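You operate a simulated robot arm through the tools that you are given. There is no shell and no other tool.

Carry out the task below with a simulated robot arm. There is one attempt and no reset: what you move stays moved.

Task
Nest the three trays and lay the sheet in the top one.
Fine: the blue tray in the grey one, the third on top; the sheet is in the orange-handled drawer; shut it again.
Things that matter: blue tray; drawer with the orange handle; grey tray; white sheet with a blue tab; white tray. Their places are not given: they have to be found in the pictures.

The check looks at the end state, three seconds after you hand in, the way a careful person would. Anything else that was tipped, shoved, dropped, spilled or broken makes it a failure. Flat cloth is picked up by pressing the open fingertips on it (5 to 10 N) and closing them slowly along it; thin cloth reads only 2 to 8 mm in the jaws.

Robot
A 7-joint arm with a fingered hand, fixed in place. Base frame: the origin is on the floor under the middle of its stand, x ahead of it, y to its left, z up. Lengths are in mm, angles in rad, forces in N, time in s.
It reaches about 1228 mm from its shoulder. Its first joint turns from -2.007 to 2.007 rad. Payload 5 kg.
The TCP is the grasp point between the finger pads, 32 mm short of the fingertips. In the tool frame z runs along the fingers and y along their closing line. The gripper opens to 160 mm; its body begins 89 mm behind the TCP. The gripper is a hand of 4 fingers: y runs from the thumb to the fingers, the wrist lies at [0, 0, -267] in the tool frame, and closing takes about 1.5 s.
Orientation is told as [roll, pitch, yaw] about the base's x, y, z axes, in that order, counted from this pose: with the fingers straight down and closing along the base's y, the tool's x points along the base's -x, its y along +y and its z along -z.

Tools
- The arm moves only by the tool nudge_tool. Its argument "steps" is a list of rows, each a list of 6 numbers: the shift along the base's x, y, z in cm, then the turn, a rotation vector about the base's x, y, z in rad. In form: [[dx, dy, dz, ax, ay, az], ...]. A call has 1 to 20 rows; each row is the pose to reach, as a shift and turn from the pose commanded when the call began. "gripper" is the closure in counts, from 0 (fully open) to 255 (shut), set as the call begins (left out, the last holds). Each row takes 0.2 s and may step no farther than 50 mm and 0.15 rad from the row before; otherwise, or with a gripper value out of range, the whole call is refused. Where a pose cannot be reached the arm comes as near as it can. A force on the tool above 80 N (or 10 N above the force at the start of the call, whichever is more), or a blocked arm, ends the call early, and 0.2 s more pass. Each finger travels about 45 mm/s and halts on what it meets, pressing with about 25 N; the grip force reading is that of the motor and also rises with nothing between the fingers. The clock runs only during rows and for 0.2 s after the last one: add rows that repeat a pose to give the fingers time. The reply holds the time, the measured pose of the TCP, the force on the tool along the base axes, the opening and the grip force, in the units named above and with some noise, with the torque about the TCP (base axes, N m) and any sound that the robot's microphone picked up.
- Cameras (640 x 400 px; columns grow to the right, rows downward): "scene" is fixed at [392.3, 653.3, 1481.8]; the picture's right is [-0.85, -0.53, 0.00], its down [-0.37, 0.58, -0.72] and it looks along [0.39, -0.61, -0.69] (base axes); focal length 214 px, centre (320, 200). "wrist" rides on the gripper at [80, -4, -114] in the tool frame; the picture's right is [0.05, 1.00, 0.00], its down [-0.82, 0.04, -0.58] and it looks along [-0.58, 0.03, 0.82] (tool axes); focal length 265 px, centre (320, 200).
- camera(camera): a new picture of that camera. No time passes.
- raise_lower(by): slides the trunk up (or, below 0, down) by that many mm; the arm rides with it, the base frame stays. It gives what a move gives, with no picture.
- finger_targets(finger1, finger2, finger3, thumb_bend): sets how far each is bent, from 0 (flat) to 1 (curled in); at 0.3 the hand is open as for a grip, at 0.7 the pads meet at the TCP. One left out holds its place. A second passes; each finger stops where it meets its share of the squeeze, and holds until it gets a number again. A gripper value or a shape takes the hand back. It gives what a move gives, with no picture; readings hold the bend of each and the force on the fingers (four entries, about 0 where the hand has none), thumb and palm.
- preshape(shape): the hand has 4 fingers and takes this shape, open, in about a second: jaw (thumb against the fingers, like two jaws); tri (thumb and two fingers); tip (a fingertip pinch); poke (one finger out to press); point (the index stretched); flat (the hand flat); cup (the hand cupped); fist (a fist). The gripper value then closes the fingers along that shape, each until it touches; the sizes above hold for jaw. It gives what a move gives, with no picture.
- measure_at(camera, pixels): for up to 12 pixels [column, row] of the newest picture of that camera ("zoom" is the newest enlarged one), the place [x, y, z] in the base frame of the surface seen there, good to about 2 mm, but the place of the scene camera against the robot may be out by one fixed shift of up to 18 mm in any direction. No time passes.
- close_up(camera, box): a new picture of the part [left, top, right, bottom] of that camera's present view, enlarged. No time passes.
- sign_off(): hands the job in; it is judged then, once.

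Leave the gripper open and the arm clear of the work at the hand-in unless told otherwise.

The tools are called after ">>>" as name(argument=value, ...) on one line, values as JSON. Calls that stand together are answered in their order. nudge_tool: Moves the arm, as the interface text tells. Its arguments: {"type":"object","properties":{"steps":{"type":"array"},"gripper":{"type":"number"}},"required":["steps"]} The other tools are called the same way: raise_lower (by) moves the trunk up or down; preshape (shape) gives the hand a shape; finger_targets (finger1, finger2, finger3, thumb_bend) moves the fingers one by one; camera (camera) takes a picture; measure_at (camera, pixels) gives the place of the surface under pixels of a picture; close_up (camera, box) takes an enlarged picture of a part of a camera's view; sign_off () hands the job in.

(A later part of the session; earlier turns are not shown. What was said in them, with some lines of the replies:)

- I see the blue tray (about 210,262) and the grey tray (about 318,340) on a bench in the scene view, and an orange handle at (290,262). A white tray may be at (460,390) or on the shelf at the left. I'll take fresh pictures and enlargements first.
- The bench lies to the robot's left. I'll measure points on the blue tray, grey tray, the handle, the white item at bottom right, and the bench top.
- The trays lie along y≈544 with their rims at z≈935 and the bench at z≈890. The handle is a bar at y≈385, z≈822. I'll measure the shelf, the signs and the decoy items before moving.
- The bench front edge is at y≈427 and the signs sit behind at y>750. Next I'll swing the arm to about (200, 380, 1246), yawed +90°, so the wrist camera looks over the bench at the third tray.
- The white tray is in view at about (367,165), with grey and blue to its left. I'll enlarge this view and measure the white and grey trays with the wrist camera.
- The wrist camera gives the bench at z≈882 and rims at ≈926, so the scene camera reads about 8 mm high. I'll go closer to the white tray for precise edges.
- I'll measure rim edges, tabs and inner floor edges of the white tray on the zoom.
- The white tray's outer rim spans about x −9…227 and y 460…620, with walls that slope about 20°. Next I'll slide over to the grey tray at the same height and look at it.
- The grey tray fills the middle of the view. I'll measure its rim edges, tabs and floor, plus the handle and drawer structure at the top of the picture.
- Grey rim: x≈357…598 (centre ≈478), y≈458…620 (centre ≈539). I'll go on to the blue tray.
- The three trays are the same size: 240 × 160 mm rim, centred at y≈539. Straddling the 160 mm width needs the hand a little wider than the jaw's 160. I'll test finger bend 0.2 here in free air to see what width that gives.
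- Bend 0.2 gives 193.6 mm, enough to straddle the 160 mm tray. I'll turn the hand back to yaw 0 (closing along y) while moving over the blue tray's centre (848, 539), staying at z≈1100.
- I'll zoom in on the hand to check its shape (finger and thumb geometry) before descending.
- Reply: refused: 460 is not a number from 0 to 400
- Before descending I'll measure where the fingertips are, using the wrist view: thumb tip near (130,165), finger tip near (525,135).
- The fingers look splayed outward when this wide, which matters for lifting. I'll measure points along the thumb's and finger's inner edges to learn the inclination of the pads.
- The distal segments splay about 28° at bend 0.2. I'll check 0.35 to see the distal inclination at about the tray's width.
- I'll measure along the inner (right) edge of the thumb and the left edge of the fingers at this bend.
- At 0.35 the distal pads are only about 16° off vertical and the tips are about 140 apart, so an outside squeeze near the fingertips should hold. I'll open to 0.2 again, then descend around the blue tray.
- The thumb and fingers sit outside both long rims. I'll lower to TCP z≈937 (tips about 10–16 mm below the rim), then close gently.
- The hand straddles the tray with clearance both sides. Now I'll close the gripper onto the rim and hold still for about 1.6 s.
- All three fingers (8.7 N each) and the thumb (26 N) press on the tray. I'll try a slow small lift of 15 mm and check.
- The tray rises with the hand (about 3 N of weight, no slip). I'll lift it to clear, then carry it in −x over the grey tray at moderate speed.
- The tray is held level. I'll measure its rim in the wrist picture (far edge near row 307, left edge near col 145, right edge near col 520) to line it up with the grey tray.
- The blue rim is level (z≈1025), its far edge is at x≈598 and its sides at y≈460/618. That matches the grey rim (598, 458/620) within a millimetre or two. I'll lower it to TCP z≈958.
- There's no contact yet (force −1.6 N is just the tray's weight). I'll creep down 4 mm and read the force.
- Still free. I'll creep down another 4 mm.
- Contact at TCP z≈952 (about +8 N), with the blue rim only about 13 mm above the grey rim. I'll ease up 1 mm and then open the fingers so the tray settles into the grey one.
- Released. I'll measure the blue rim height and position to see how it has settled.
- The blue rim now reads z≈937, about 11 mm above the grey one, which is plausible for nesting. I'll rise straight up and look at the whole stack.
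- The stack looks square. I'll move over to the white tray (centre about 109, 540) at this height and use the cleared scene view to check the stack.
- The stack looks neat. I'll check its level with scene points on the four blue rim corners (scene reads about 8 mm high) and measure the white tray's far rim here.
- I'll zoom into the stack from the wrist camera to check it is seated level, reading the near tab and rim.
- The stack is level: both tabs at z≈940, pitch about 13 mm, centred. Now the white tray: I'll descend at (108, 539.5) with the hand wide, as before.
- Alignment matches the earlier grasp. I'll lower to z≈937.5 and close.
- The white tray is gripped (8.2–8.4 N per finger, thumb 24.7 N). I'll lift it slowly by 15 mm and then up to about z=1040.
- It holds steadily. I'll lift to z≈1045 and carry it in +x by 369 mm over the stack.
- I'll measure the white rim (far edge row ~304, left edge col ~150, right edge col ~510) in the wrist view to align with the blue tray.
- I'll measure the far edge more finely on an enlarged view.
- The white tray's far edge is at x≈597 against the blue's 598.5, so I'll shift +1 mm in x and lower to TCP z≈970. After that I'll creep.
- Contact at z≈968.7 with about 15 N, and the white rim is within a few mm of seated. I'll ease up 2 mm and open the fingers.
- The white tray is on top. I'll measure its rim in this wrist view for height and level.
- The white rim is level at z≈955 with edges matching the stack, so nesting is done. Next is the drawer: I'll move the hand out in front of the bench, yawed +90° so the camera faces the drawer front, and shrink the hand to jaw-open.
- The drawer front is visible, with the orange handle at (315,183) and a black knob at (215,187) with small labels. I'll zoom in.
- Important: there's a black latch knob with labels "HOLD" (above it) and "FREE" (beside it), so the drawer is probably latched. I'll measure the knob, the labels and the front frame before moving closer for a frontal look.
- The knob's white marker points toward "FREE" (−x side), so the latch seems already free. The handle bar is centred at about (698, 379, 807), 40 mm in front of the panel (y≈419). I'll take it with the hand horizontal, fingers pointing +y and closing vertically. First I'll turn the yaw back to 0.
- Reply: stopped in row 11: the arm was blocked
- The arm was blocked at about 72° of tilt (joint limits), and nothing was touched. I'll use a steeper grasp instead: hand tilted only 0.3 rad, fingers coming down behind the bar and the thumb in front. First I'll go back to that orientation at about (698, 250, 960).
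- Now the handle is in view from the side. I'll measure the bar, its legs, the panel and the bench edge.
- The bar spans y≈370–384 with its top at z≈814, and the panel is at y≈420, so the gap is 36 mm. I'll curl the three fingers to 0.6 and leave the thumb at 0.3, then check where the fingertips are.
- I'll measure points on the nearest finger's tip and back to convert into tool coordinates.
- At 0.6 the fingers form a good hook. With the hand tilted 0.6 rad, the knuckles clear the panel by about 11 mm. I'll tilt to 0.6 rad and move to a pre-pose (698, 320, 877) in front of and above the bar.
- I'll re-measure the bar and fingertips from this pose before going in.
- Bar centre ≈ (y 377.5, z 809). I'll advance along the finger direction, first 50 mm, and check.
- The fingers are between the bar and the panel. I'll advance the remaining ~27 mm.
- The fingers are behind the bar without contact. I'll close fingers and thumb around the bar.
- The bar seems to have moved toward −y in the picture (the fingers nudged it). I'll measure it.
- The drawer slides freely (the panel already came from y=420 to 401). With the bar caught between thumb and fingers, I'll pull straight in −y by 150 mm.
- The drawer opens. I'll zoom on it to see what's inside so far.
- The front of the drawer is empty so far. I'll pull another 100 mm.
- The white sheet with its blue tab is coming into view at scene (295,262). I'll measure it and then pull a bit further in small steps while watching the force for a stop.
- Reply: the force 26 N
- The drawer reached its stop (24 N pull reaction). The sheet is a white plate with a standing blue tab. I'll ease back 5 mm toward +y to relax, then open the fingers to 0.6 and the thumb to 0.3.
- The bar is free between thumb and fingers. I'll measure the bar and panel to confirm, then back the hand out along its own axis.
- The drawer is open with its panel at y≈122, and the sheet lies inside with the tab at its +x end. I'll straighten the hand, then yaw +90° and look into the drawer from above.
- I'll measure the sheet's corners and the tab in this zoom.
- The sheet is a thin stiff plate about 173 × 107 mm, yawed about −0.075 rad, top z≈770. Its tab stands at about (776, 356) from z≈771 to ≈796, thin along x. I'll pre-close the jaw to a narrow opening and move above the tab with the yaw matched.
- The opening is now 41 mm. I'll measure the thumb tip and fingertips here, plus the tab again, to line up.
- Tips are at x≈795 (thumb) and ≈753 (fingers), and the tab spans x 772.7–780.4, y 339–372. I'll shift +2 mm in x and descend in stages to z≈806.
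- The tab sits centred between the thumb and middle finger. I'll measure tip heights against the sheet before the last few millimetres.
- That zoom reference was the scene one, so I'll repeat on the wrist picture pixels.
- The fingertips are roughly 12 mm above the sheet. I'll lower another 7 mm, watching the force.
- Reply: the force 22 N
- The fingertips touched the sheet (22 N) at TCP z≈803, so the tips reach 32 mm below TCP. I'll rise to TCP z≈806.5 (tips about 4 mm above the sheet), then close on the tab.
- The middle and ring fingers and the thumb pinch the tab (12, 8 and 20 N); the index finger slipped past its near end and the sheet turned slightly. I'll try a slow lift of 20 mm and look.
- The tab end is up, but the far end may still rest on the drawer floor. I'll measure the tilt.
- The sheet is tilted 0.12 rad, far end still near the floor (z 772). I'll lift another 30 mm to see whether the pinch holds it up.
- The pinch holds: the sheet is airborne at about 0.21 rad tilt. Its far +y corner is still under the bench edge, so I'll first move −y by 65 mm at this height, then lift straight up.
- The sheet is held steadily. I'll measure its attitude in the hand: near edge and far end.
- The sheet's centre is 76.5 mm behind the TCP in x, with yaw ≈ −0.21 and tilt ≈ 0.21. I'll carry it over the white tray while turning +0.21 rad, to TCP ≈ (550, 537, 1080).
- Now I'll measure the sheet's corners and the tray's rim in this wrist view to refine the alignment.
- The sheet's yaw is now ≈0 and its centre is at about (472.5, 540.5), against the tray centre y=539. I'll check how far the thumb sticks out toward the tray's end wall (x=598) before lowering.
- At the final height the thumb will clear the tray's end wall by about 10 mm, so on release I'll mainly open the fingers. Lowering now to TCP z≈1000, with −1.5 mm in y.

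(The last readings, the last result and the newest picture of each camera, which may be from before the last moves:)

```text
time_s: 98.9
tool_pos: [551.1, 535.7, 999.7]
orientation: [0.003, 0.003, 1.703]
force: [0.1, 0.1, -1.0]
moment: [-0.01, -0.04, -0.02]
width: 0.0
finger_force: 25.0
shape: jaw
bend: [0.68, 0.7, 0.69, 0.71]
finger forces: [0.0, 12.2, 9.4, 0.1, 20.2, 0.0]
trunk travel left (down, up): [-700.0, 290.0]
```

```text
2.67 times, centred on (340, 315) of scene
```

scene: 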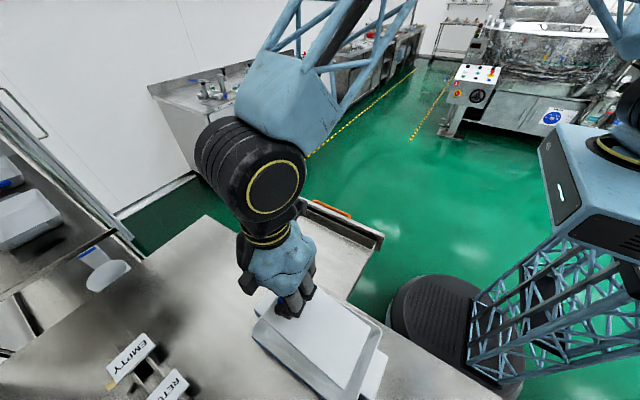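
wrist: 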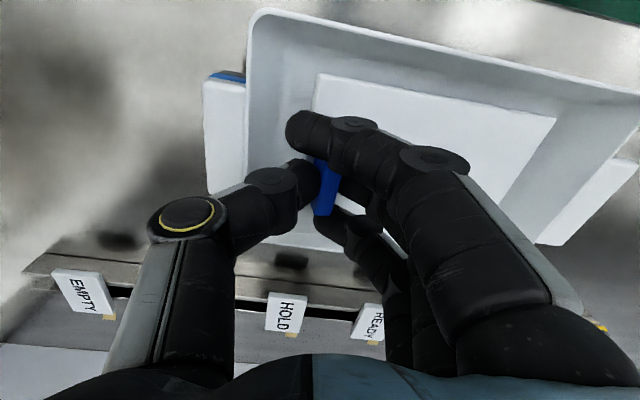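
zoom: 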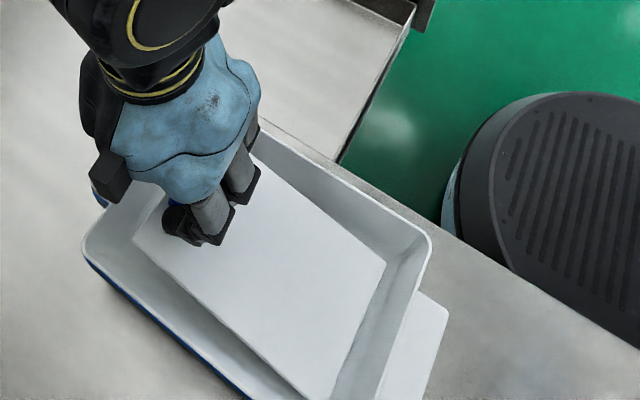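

The sheet is well inside the tray. I'll continue slowly down to TCP z≈975 as the far end lands.

>>> nudge_tool(steps=[[0, 0, -0.5, 0, 0, 0], [0, 0, -1, 0, 0, 0], [0, 0, -1.5, 0, 0, 0], [0, 0, -2, 0, 0, 0], [0, 0, -2.5, 0, 0, 0], [0, 0, -2.5, 0, 0, 0]])

>>> camera(camera="wrist")

>>> measure_at(camera="wrist", pixels=[[322, 80], [400, 92], [480, 107], [545, 119], [515, 185], [300, 228], [460, 95], [300, 60], [540, 200]])

```text
time_s: 100.3
tool_pos: [550.5, 534.9, 975.3]
orientation: [0.001, 0.003, 1.704]
force: [0.0, 0.7, 1.1]
moment: [-0.04, 0.11, 0.0]
width: 0.0
finger_force: 24.7
shape: jaw
bend: [0.68, 0.7, 0.69, 0.71]
finger forces: [0.0, 12.8, 9.1, 0.1, 20.4, 0.1]
trunk travel left (down, up): [-700.0, 290.0]
```

```text
taken
```

wrist: 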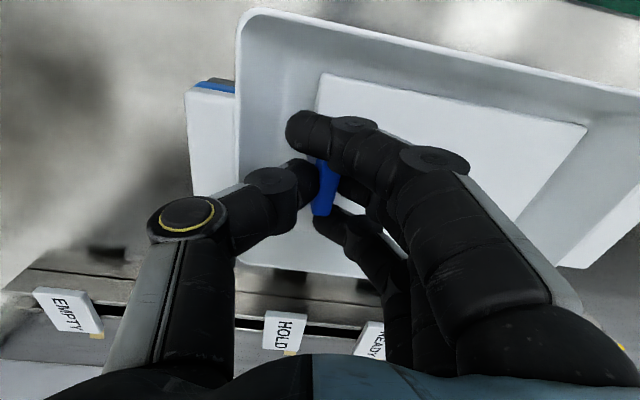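

```text
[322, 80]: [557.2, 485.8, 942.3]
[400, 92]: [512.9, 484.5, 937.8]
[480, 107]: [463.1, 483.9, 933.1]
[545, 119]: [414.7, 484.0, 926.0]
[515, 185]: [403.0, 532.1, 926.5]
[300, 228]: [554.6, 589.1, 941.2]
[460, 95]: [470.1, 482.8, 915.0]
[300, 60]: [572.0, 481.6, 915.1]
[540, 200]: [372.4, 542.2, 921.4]
```

The far end has landed and the sheet is flattening (tab end 942, far end about 923, floor 915). I'll lower another 17 mm with +1.5 mm in y.

>>> nudge_tool(steps=[[0, 0.1, -0.4, 0, 0, 0], [0, 0.15, -0.8, 0, 0, 0], [0, 0.15, -1.2, 0, 0, 0], [0, 0.15, -1.5, 0, 0, 0], [0, 0.15, -1.75, 0, 0, 0], [0, 0.15, -1.75, 0, 0, 0]])

>>> camera(camera="wrist")

>>> measure_at(camera="wrist", pixels=[[322, 80], [400, 92], [480, 107], [545, 119], [570, 123], [515, 185], [300, 228], [460, 95], [300, 60], [540, 200]])

```text
time_s: 101.7
tool_pos: [549.8, 536.2, 957.4]
orientation: [0.002, 0.003, 1.704]
force: [-0.9, 0.6, 0.7]
moment: [-0.02, 0.2, 0.0]
width: 0.0
finger_force: 24.7
shape: jaw
bend: [0.68, 0.7, 0.7, 0.7]
finger forces: [0.0, 13.7, 8.6, 0.0, 20.6, 0.0]
trunk travel left (down, up): [-700.0, 290.0]
```

```text
taken
```

wrist: 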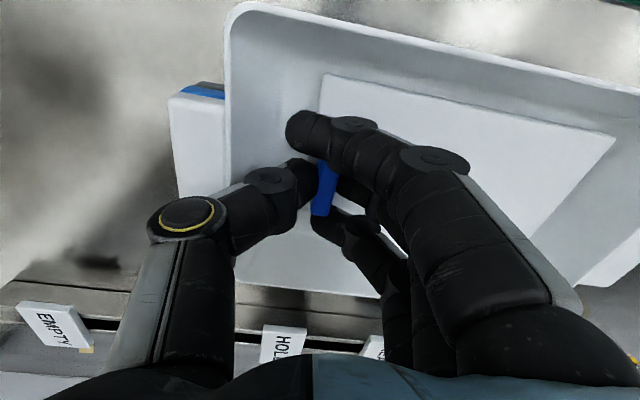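

```text
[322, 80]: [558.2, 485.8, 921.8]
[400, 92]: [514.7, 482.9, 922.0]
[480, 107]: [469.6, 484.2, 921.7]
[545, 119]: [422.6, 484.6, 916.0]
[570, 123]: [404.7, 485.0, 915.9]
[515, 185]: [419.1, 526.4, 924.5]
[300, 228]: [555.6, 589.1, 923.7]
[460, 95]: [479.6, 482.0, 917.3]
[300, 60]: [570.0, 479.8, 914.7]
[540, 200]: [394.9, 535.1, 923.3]
```

The sheet lies flat on the tray floor (z≈922 everywhere). I'll release by opening the three fingers to 0.55 and backing the thumb off only slightly.

>>> finger_targets(finger1=0.55, finger2=0.55, finger3=0.55, thumb_bend=0.66)

>>> camera(camera="wrist")

>>> close_up(camera="wrist", box=[160, 60, 400, 260])

```text
time_s: 102.7
tool_pos: [550.3, 537.3, 960.4]
orientation: [-0.001, 0.0, 1.704]
force: [6.0, 3.8, 38.5]
moment: [0.02, 1.09, -0.11]
width: 45.8
finger_force: 20.0
shape: fingers
bend: [0.6, 0.6, 0.6, 0.66]
finger forces: [12.6, 13.1, 13.4, 0.0, 0.0, 0.0]
trunk travel left (down, up): [-700.0, 290.0]
```

```text
taken
```

wrist: 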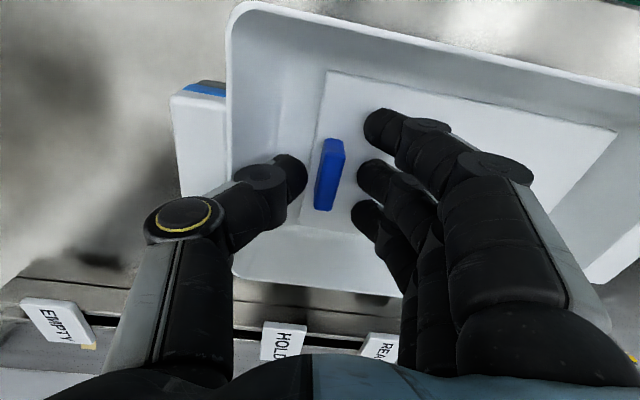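

```text
2.00 times, centred on (280, 160) of wrist
```

zoom: 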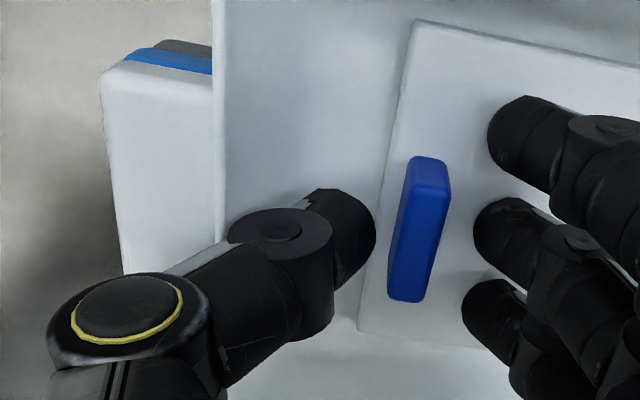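

The tab is released. The straightening fingertips press on the sheet (38 N), so I'll rise straight up right away.

>>> nudge_tool(steps=[[0, 0, 0.5, 0, 0, 0], [0, 0, 1.5, 0, 0, 0], [0, 0, 3, 0, 0, 0], [0, 0, 5.5, 0, 0, 0], [0, 0, 9, 0, 0, 0], [0, 0, 13, 0, 0, 0], [0, 0, 13, 0, 0, 0]])

>>> camera(camera="wrist")

>>> camera(camera="scene")

>>> close_up(camera="scene", box=[220, 240, 460, 390])

```text
time_s: 104.3
tool_pos: [549.5, 538.0, 1087.6]
orientation: [0.001, 0.003, 1.702]
force: [0.0, -0.1, -0.4]
moment: [0.0, -0.01, 0.01]
width: 51.6
finger_force: 0.1
shape: fingers
bend: [0.55, 0.55, 0.55, 0.66]
finger forces: [0.0, 0.0, 0.1, 0.1, 0.0, 0.0]
trunk travel left (down, up): [-700.0, 290.0]
```

```text
taken
```

wrist: 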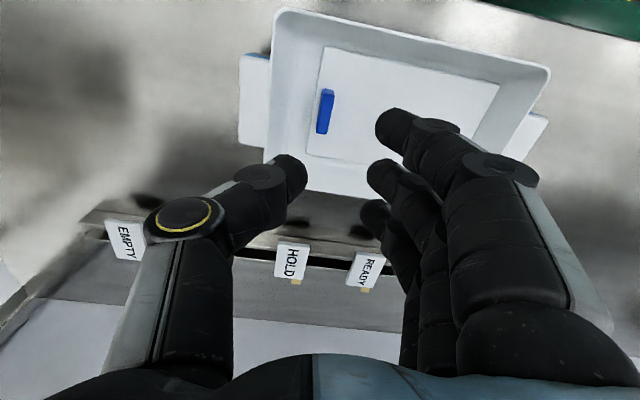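

```text
taken
```

scene: 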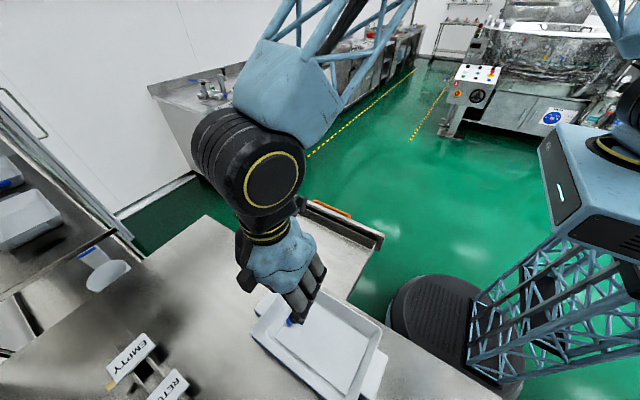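

```text
2.67 times, centred on (340, 315) of scene
```

zoom: 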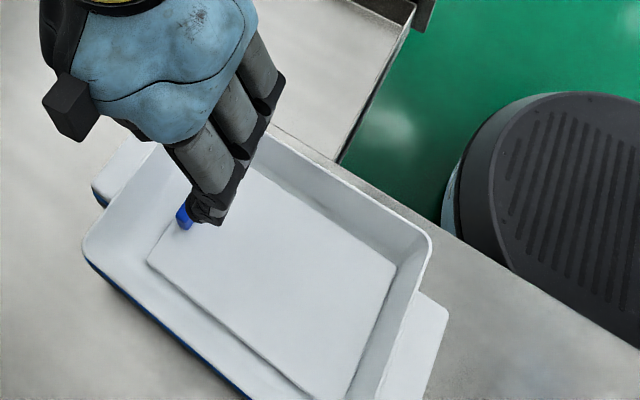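

The sheet is in the top tray. I'll measure its corners and the tray rims for a check.

>>> measure_at(camera="wrist", pixels=[[326, 50], [495, 86], [475, 125], [311, 154], [340, 160], [400, 70], [300, 13], [545, 72], [270, 110], [350, 190], [252, 100], [310, 100]])

```text
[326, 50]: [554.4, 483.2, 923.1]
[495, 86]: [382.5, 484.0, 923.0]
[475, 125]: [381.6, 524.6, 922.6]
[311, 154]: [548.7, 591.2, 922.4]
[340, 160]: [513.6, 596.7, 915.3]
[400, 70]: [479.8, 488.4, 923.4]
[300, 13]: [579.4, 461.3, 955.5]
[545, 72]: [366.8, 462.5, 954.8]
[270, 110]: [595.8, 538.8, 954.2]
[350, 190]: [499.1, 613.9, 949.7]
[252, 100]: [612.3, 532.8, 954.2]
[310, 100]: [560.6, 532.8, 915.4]
```

The sheet lies flat (z≈923 at all corners, x 381–555, y 483–592), clear of the tray walls. Now to shut the drawer: I'll go in front of the handle with the fingers closed and push it home. First, the transit to (698, 0, 1087) at yaw 0.

>>> nudge_tool(steps=[[1.1, -4.1, 0, 0, 0, -0.131], [2.3, -8.3, 0, 0, 0, -0.262], [3.4, -12.4, 0, 0, 0, -0.393], [4.6, -16.6, 0, 0, 0, -0.524], [5.7, -20.7, 0, 0, 0, -0.655], [6.8, -24.8, 0, 0, 0, -0.786], [8, -29, 0, 0, 0, -0.917], [9.1, -33.1, 0, 0, 0, -1.047], [10.3, -37.3, 0, 0, 0, -1.178], [11.4, -41.4, 0, 0, 0, -1.309], [12.5, -45.5, 0, 0, 0, -1.44], [13.7, -49.7, 0, 0, 0, -1.571], [14.8, -53.8, 0, 0, 0, -1.702], [14.8, -53.8, 0, 0, 0, -1.702]])

>>> camera(camera="scene")

>>> camera(camera="wrist")

```text
time_s: 107.3
tool_pos: [696.4, -0.9, 1088.6]
orientation: [0.003, 0.003, 0.001]
force: [0.8, 0.3, -0.5]
moment: [0.01, -0.03, -0.01]
width: 51.6
finger_force: 0.1
shape: fingers
bend: [0.55, 0.55, 0.55, 0.66]
finger forces: [0.0, 0.1, 0.1, 0.0, 0.0, 0.0]
trunk travel left (down, up): [-700.0, 290.0]
```

```text
taken
```

scene: 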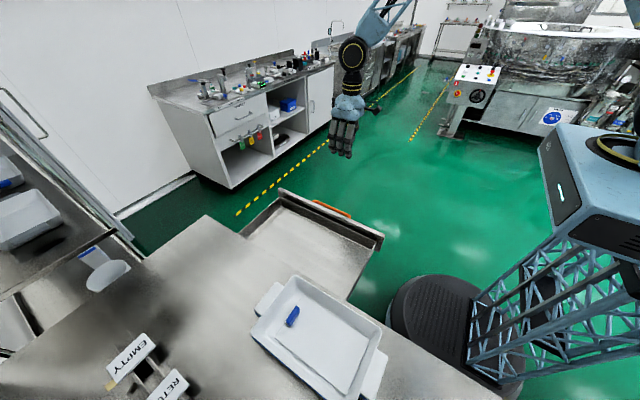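

```text
taken
```

wrist: 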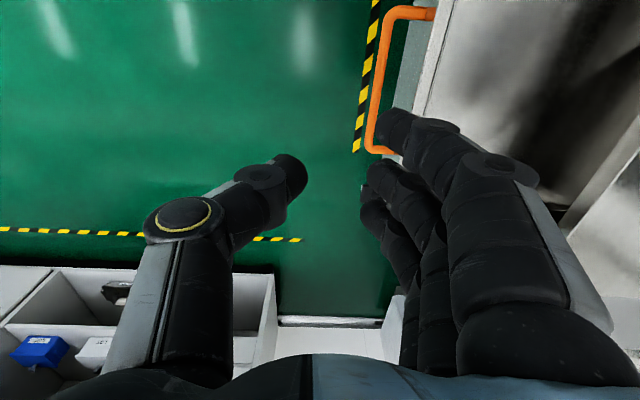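

The drawer is empty and the tray stack looks right. I'll close the fingers and lower in front of the handle (bar at y≈78) to TCP (697, −12, 815).

>>> nudge_tool(steps=[[0, -0.5, -3, 0, 0, 0], [0, -1, -6.5, 0, 0, 0], [0, -1.1, -10, 0, 0, 0], [0, -1.1, -14, 0, 0, 0], [0, -1.1, -18, 0, 0, 0], [0, -1.1, -22, 0, 0, 0], [0, -1.1, -25, 0, 0, 0], [0, -1.1, -27.2, 0, 0, 0], [0, -1.1, -27.2, 0, 0, 0]], gripper=255)

>>> camera(camera="wrist")

>>> camera(camera="scene")

```text
time_s: 109.3
tool_pos: [699.7, -12.7, 816.7]
orientation: [0.001, 0.002, 0.002]
force: [-1.2, 0.0, 0.4]
moment: [0.02, -0.05, 0.02]
width: 0.0
finger_force: 25.2
shape: jaw
bend: [0.69, 0.63, 0.69, 0.66]
finger forces: [0.0, 0.0, 0.0, 0.0, 0.0, 0.1]
trunk travel left (down, up): [-700.0, 290.0]
```

```text
taken
```

wrist: 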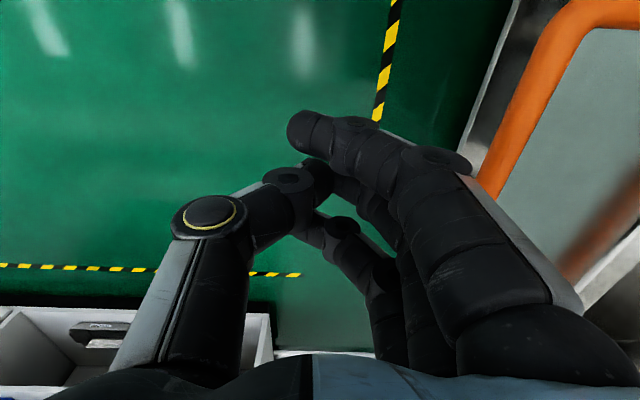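

```text
taken
```

scene: 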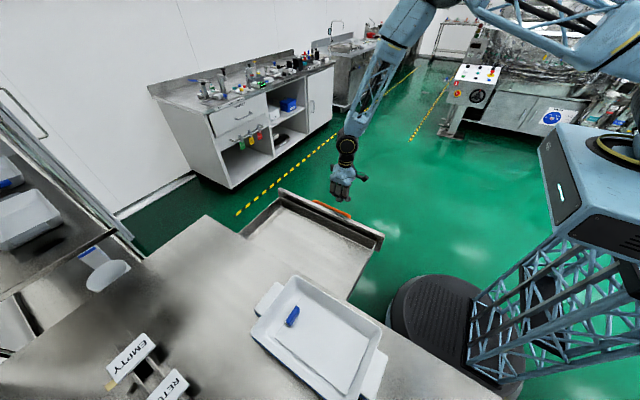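

The closed fingers are in front of the bar. I'll push in +y at about 90 mm/s to TCP y≈265, then finish slowly.

>>> nudge_tool(steps=[[0, 1.5, 0, 0, 0, 0], [0, 3, 0, 0, 0, 0], [0, 4.5, 0, 0, 0, 0], [0, 6, 0, 0, 0, 0], [0, 7.5, 0, 0, 0, 0], [0, 9, 0, 0, 0, 0], [0, 10.5, 0, 0, 0, 0], [0, 12, 0, 0, 0, 0], [0, 13.5, 0, 0, 0, 0], [0, 15, 0, 0, 0, 0], [0, 16.5, 0, 0, 0, 0], [0, 18, 0, 0, 0, 0], [0, 19.5, 0, 0, 0, 0], [0, 21, 0, 0, 0, 0], [0, 22.5, 0, 0, 0, 0], [0, 24, 0, 0, 0, 0], [0, 25.2, 0, 0, 0, 0], [0, 25.2, 0, 0, 0, 0]])

>>> camera(camera="wrist")

>>> camera(camera="scene")

```text
time_s: 113.1
tool_pos: [697.3, 240.9, 815.4]
orientation: [0.002, 0.005, 0.002]
force: [-0.1, -0.3, -0.4]
moment: [-0.05, 0.03, 0.01]
width: 0.0
finger_force: 24.9
shape: jaw
bend: [0.69, 0.63, 0.69, 0.66]
finger forces: [0.0, 0.0, 0.0, 0.1, 0.1, 0.0]
trunk travel left (down, up): [-700.0, 290.0]
```

```text
taken
```

wrist: 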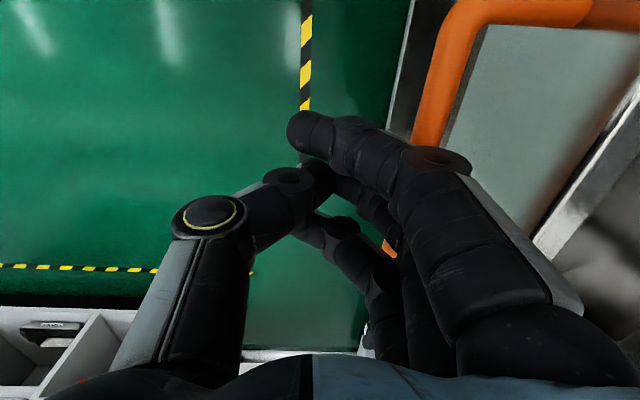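

```text
taken
```

scene: 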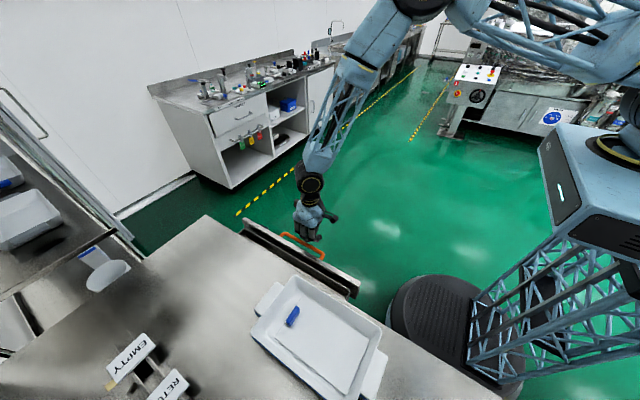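

The drawer is nearly in. I'll measure the bar and panel position now.

>>> measure_at(camera="wrist", pixels=[[430, 90], [420, 120], [445, 60], [520, 100], [480, 15], [390, 250], [600, 160]])

```text
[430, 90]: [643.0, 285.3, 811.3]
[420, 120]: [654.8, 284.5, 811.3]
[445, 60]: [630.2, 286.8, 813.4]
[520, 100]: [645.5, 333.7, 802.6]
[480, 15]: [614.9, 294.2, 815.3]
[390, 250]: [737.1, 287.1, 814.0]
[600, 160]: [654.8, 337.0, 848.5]
```

The panel is at y≈334 and needs another 86 mm to reach 420. I'll push slowly 80 mm more, then creep to the stop.

>>> nudge_tool(steps=[[0, 0.8, 0, 0, 0, 0], [0, 1.6, 0, 0, 0, 0], [0, 2.4, 0, 0, 0, 0], [0, 3.2, 0, 0, 0, 0], [0, 4, 0, 0, 0, 0], [0, 4.8, 0, 0, 0, 0], [0, 5.6, 0, 0, 0, 0], [0, 6.4, 0, 0, 0, 0], [0, 7.2, 0, 0, 0, 0], [0, 8, 0, 0, 0, 0], [0, 8, 0, 0, 0, 0]])

>>> camera(camera="wrist")

>>> measure_at(camera="wrist", pixels=[[430, 90], [420, 120], [445, 60], [520, 100], [480, 15], [550, 60], [600, 120], [620, 60]])

```text
time_s: 115.5
tool_pos: [698.5, 319.8, 815.1]
orientation: [0.0, 0.003, 0.003]
force: [0.1, -0.5, -0.4]
moment: [-0.02, -0.01, 0.0]
width: 0.0
finger_force: 25.2
shape: jaw
bend: [0.69, 0.63, 0.69, 0.66]
finger forces: [0.1, 0.1, 0.0, 0.1, 0.0, 0.0]
trunk travel left (down, up): [-700.0, 290.0]
```

```text
taken
```

wrist: 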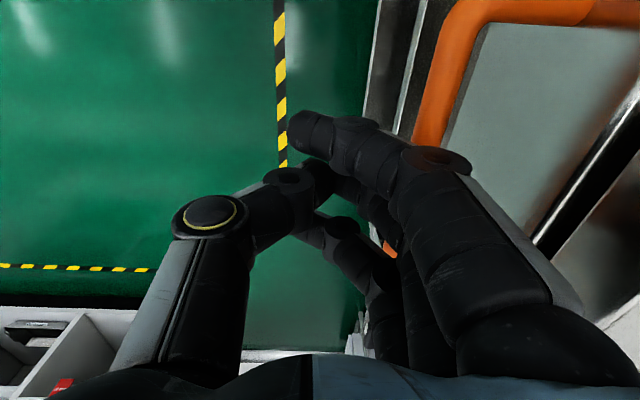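

```text
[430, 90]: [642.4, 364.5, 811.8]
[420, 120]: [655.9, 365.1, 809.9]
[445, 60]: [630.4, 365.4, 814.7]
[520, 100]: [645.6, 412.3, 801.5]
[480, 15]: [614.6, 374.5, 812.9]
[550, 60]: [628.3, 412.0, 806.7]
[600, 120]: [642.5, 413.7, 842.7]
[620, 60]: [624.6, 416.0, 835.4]
```

The panel is at y≈412.5 (closed was ≈420). I'll creep forward 10 mm in small steps and read the force.

>>> nudge_tool(steps=[[0, 0.25, 0, 0, 0, 0], [0, 0.5, 0, 0, 0, 0], [0, 0.7, 0, 0, 0, 0], [0, 0.85, 0, 0, 0, 0], [0, 1.0, 0, 0, 0, 0], [0, 1.0, 0, 0, 0, 0]])

>>> camera(camera="wrist")

>>> measure_at(camera="wrist", pixels=[[430, 90], [420, 120], [445, 60], [520, 100], [480, 15], [550, 60], [600, 120], [620, 60]])

```text
time_s: 116.9
tool_pos: [697.6, 329.4, 816.3]
orientation: [0.0, 0.004, 0.004]
force: [-1.0, -5.8, 1.1]
moment: [-0.04, 0.0, 0.02]
width: 0.0
finger_force: 24.9
shape: jaw
bend: [0.69, 0.63, 0.69, 0.66]
finger forces: [0.0, 5.4, 0.0, 0.0, 0.0, 0.1]
trunk travel left (down, up): [-700.0, 290.0]
```

```text
taken
```

wrist: 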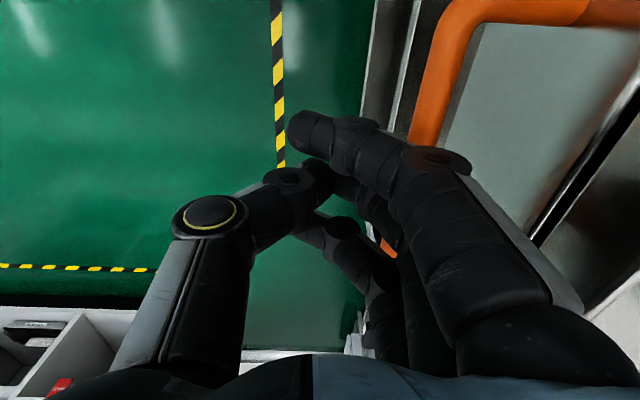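

```text
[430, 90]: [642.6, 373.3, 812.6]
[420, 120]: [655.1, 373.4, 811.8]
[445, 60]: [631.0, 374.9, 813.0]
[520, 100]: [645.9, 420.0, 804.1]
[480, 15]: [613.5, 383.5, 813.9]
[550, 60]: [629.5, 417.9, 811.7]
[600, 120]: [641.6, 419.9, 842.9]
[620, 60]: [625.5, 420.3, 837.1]
```

The panel is at y≈420 with 5.8 N reaction, which looks like the stop. I'll press 2 mm more to confirm, then back off to −y.

>>> nudge_tool(steps=[[0, 0.1, 0, 0, 0, 0], [0, 0.2, 0, 0, 0, 0], [0, 0.2, 0, 0, 0, 0]])

>>> nudge_tool(steps=[[0, -1, 0, 0, 0, 0], [0, -3, 0, 0, 0, 0], [0, -6, 0, 0, 0, 0], [0, -10, 0, 0, 0, 0], [0, -14, 0, 0, 0, 0], [0, -14, 0, 0, 0, 0]])

>>> camera(camera="wrist")

>>> camera(camera="scene")

```text
time_s: 117.7
tool_pos: [696.9, 329.9, 816.0]
orientation: [0.0, 0.005, 0.003]
force: [-0.5, -12.0, 0.6]
moment: [-0.06, 0.01, 0.02]
width: 0.0
finger_force: 25.4
shape: jaw
bend: [0.69, 0.62, 0.69, 0.66]
finger forces: [0.0, 11.3, 0.1, 0.1, 0.0, 0.1]
trunk travel left (down, up): [-700.0, 290.0]
```

```text
time_s: 119.1
tool_pos: [697.5, 193.0, 816.2]
orientation: [0.001, 0.004, 0.001]
force: [0.0, -0.2, 0.2]
moment: [0.02, 0.03, -0.02]
width: 0.0
finger_force: 25.6
shape: jaw
bend: [0.69, 0.62, 0.69, 0.67]
finger forces: [0.0, 0.1, 0.0, 0.0, 0.0, 0.0]
trunk travel left (down, up): [-700.0, 290.0]
```

```text
taken
```

wrist: 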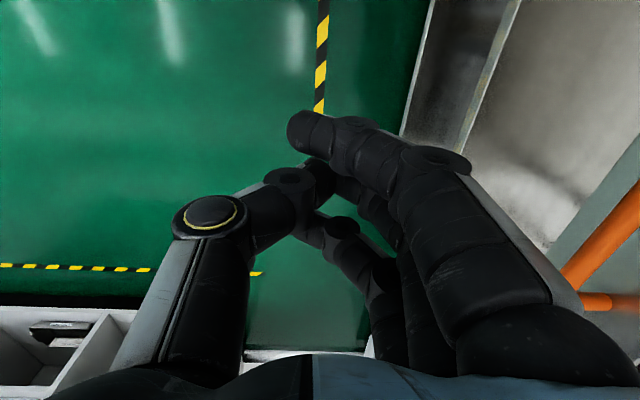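

```text
taken
```

scene: 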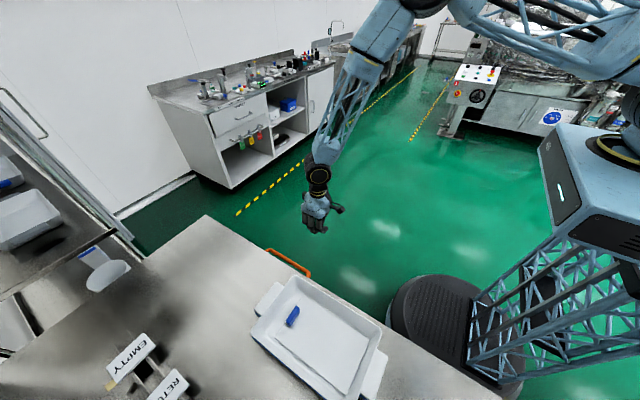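

The drawer looks shut. I'll rise clear, open the hand, and turn to the earlier viewing pose to verify the drawer and the stack.

>>> nudge_tool(steps=[[0, 0, 3, 0, 0, 0], [0, 0, 7, 0, 0, 0.1], [0, 0, 11, 0, 0, 0.24], [0, 0, 15, 0, 0, 0.38], [0, 0, 19, 0, 0, 0.52], [0, 0, 23, 0, 0, 0.66], [0, 0, 26, 0, 0, 0.8], [0, 0, 29.5, 0, 0, 0.94], [0, 0, 29.5, 0, 0, 1.08], [0, 0, 29.5, 0, 0, 1.22], [0, 0, 29.5, 0, 0, 1.36], [0, 0, 29.5, 0, 0, 1.5], [0, 0, 29.5, 0, 0, 1.5708], [0, 0, 29.5, 0, 0, 1.5708]], gripper=0)

>>> camera(camera="wrist")

>>> close_up(camera="scene", box=[220, 230, 460, 390])

```text
time_s: 122.1
tool_pos: [698.4, 191.5, 1111.7]
orientation: [0.003, 0.004, 1.577]
force: [-0.9, -0.3, 0.3]
moment: [-0.02, -0.01, -0.02]
width: 159.9
finger_force: 0.0
shape: jaw
bend: [0.3, 0.3, 0.3, 0.3]
finger forces: [0.0, 0.0, 0.1, 0.0, 0.1, 0.0]
trunk travel left (down, up): [-700.0, 290.0]
```

```text
taken
```

wrist: 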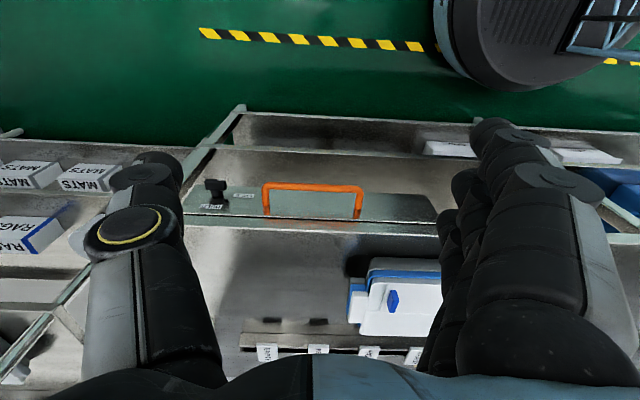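

```text
2.50 times, centred on (340, 310) of scene
```

zoom: 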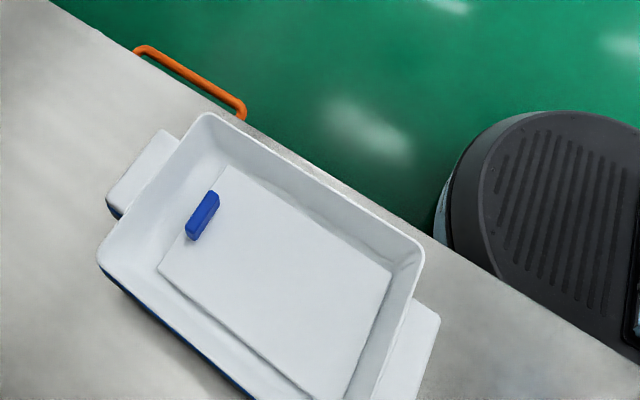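

It matches the original view. I'll confirm the panel position and the knob on an enlarged view, and check the stack's sides.

>>> measure_at(camera="wrist", pixels=[[315, 205], [240, 200], [400, 205], [215, 190], [315, 185], [300, 235], [190, 208], [400, 300]])

>>> close_up(camera="wrist", box=[170, 160, 450, 340])

>>> close_up(camera="wrist", box=[180, 160, 276, 220])

```text
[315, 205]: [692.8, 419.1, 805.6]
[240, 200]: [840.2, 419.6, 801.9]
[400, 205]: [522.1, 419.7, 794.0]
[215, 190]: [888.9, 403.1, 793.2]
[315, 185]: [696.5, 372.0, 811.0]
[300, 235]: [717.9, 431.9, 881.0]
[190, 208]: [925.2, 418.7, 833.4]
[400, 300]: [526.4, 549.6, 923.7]
```

```text
2.22 times, centred on (310, 250) of wrist
```

zoom: 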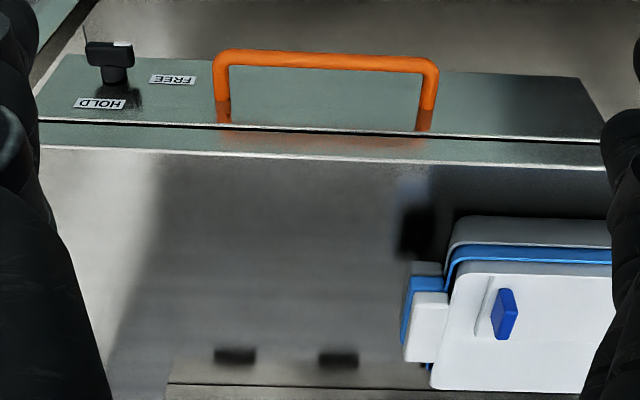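

```text
6.67 times, centred on (228, 190) of wrist
```

zoom: 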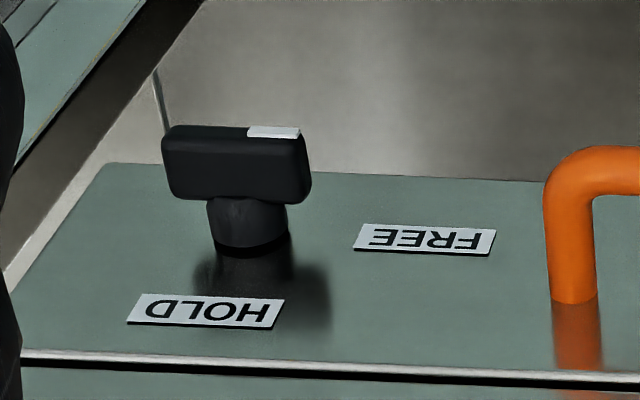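

Everything checks out:
- The drawer panel is back at y≈419 and the latch knob is as I found it.
- Grey, blue and white are nested level.
- The sheet lies flat in the white tray with its tab up.
- The hand is open and clear of the work.

I'm handing in now.

>>> sign_off()

```text
The job is handed in.
```

The job is done and handed in. The blue tray sits in the grey one with the white tray on top. The white sheet lies flat in the white tray, and the drawer with the orange handle is shut.

- **Trays:** the stack stands where the grey tray was, and the top rim is level at about z 955.
- **Sheet:** all its corners read about z 923. It sits clear of the white tray's side walls, with the blue tab upright. The fingertips pressed it with about 38 N on release, but it stayed flat.
- **Drawer:** the front panel is back at y≈419, where it was at the start. The latch knob was pointing at "FREE" when I found it, and I left it that way.

The hand is open and clear of the bench. Nothing else was tipped or moved that I could see in the final pictures.
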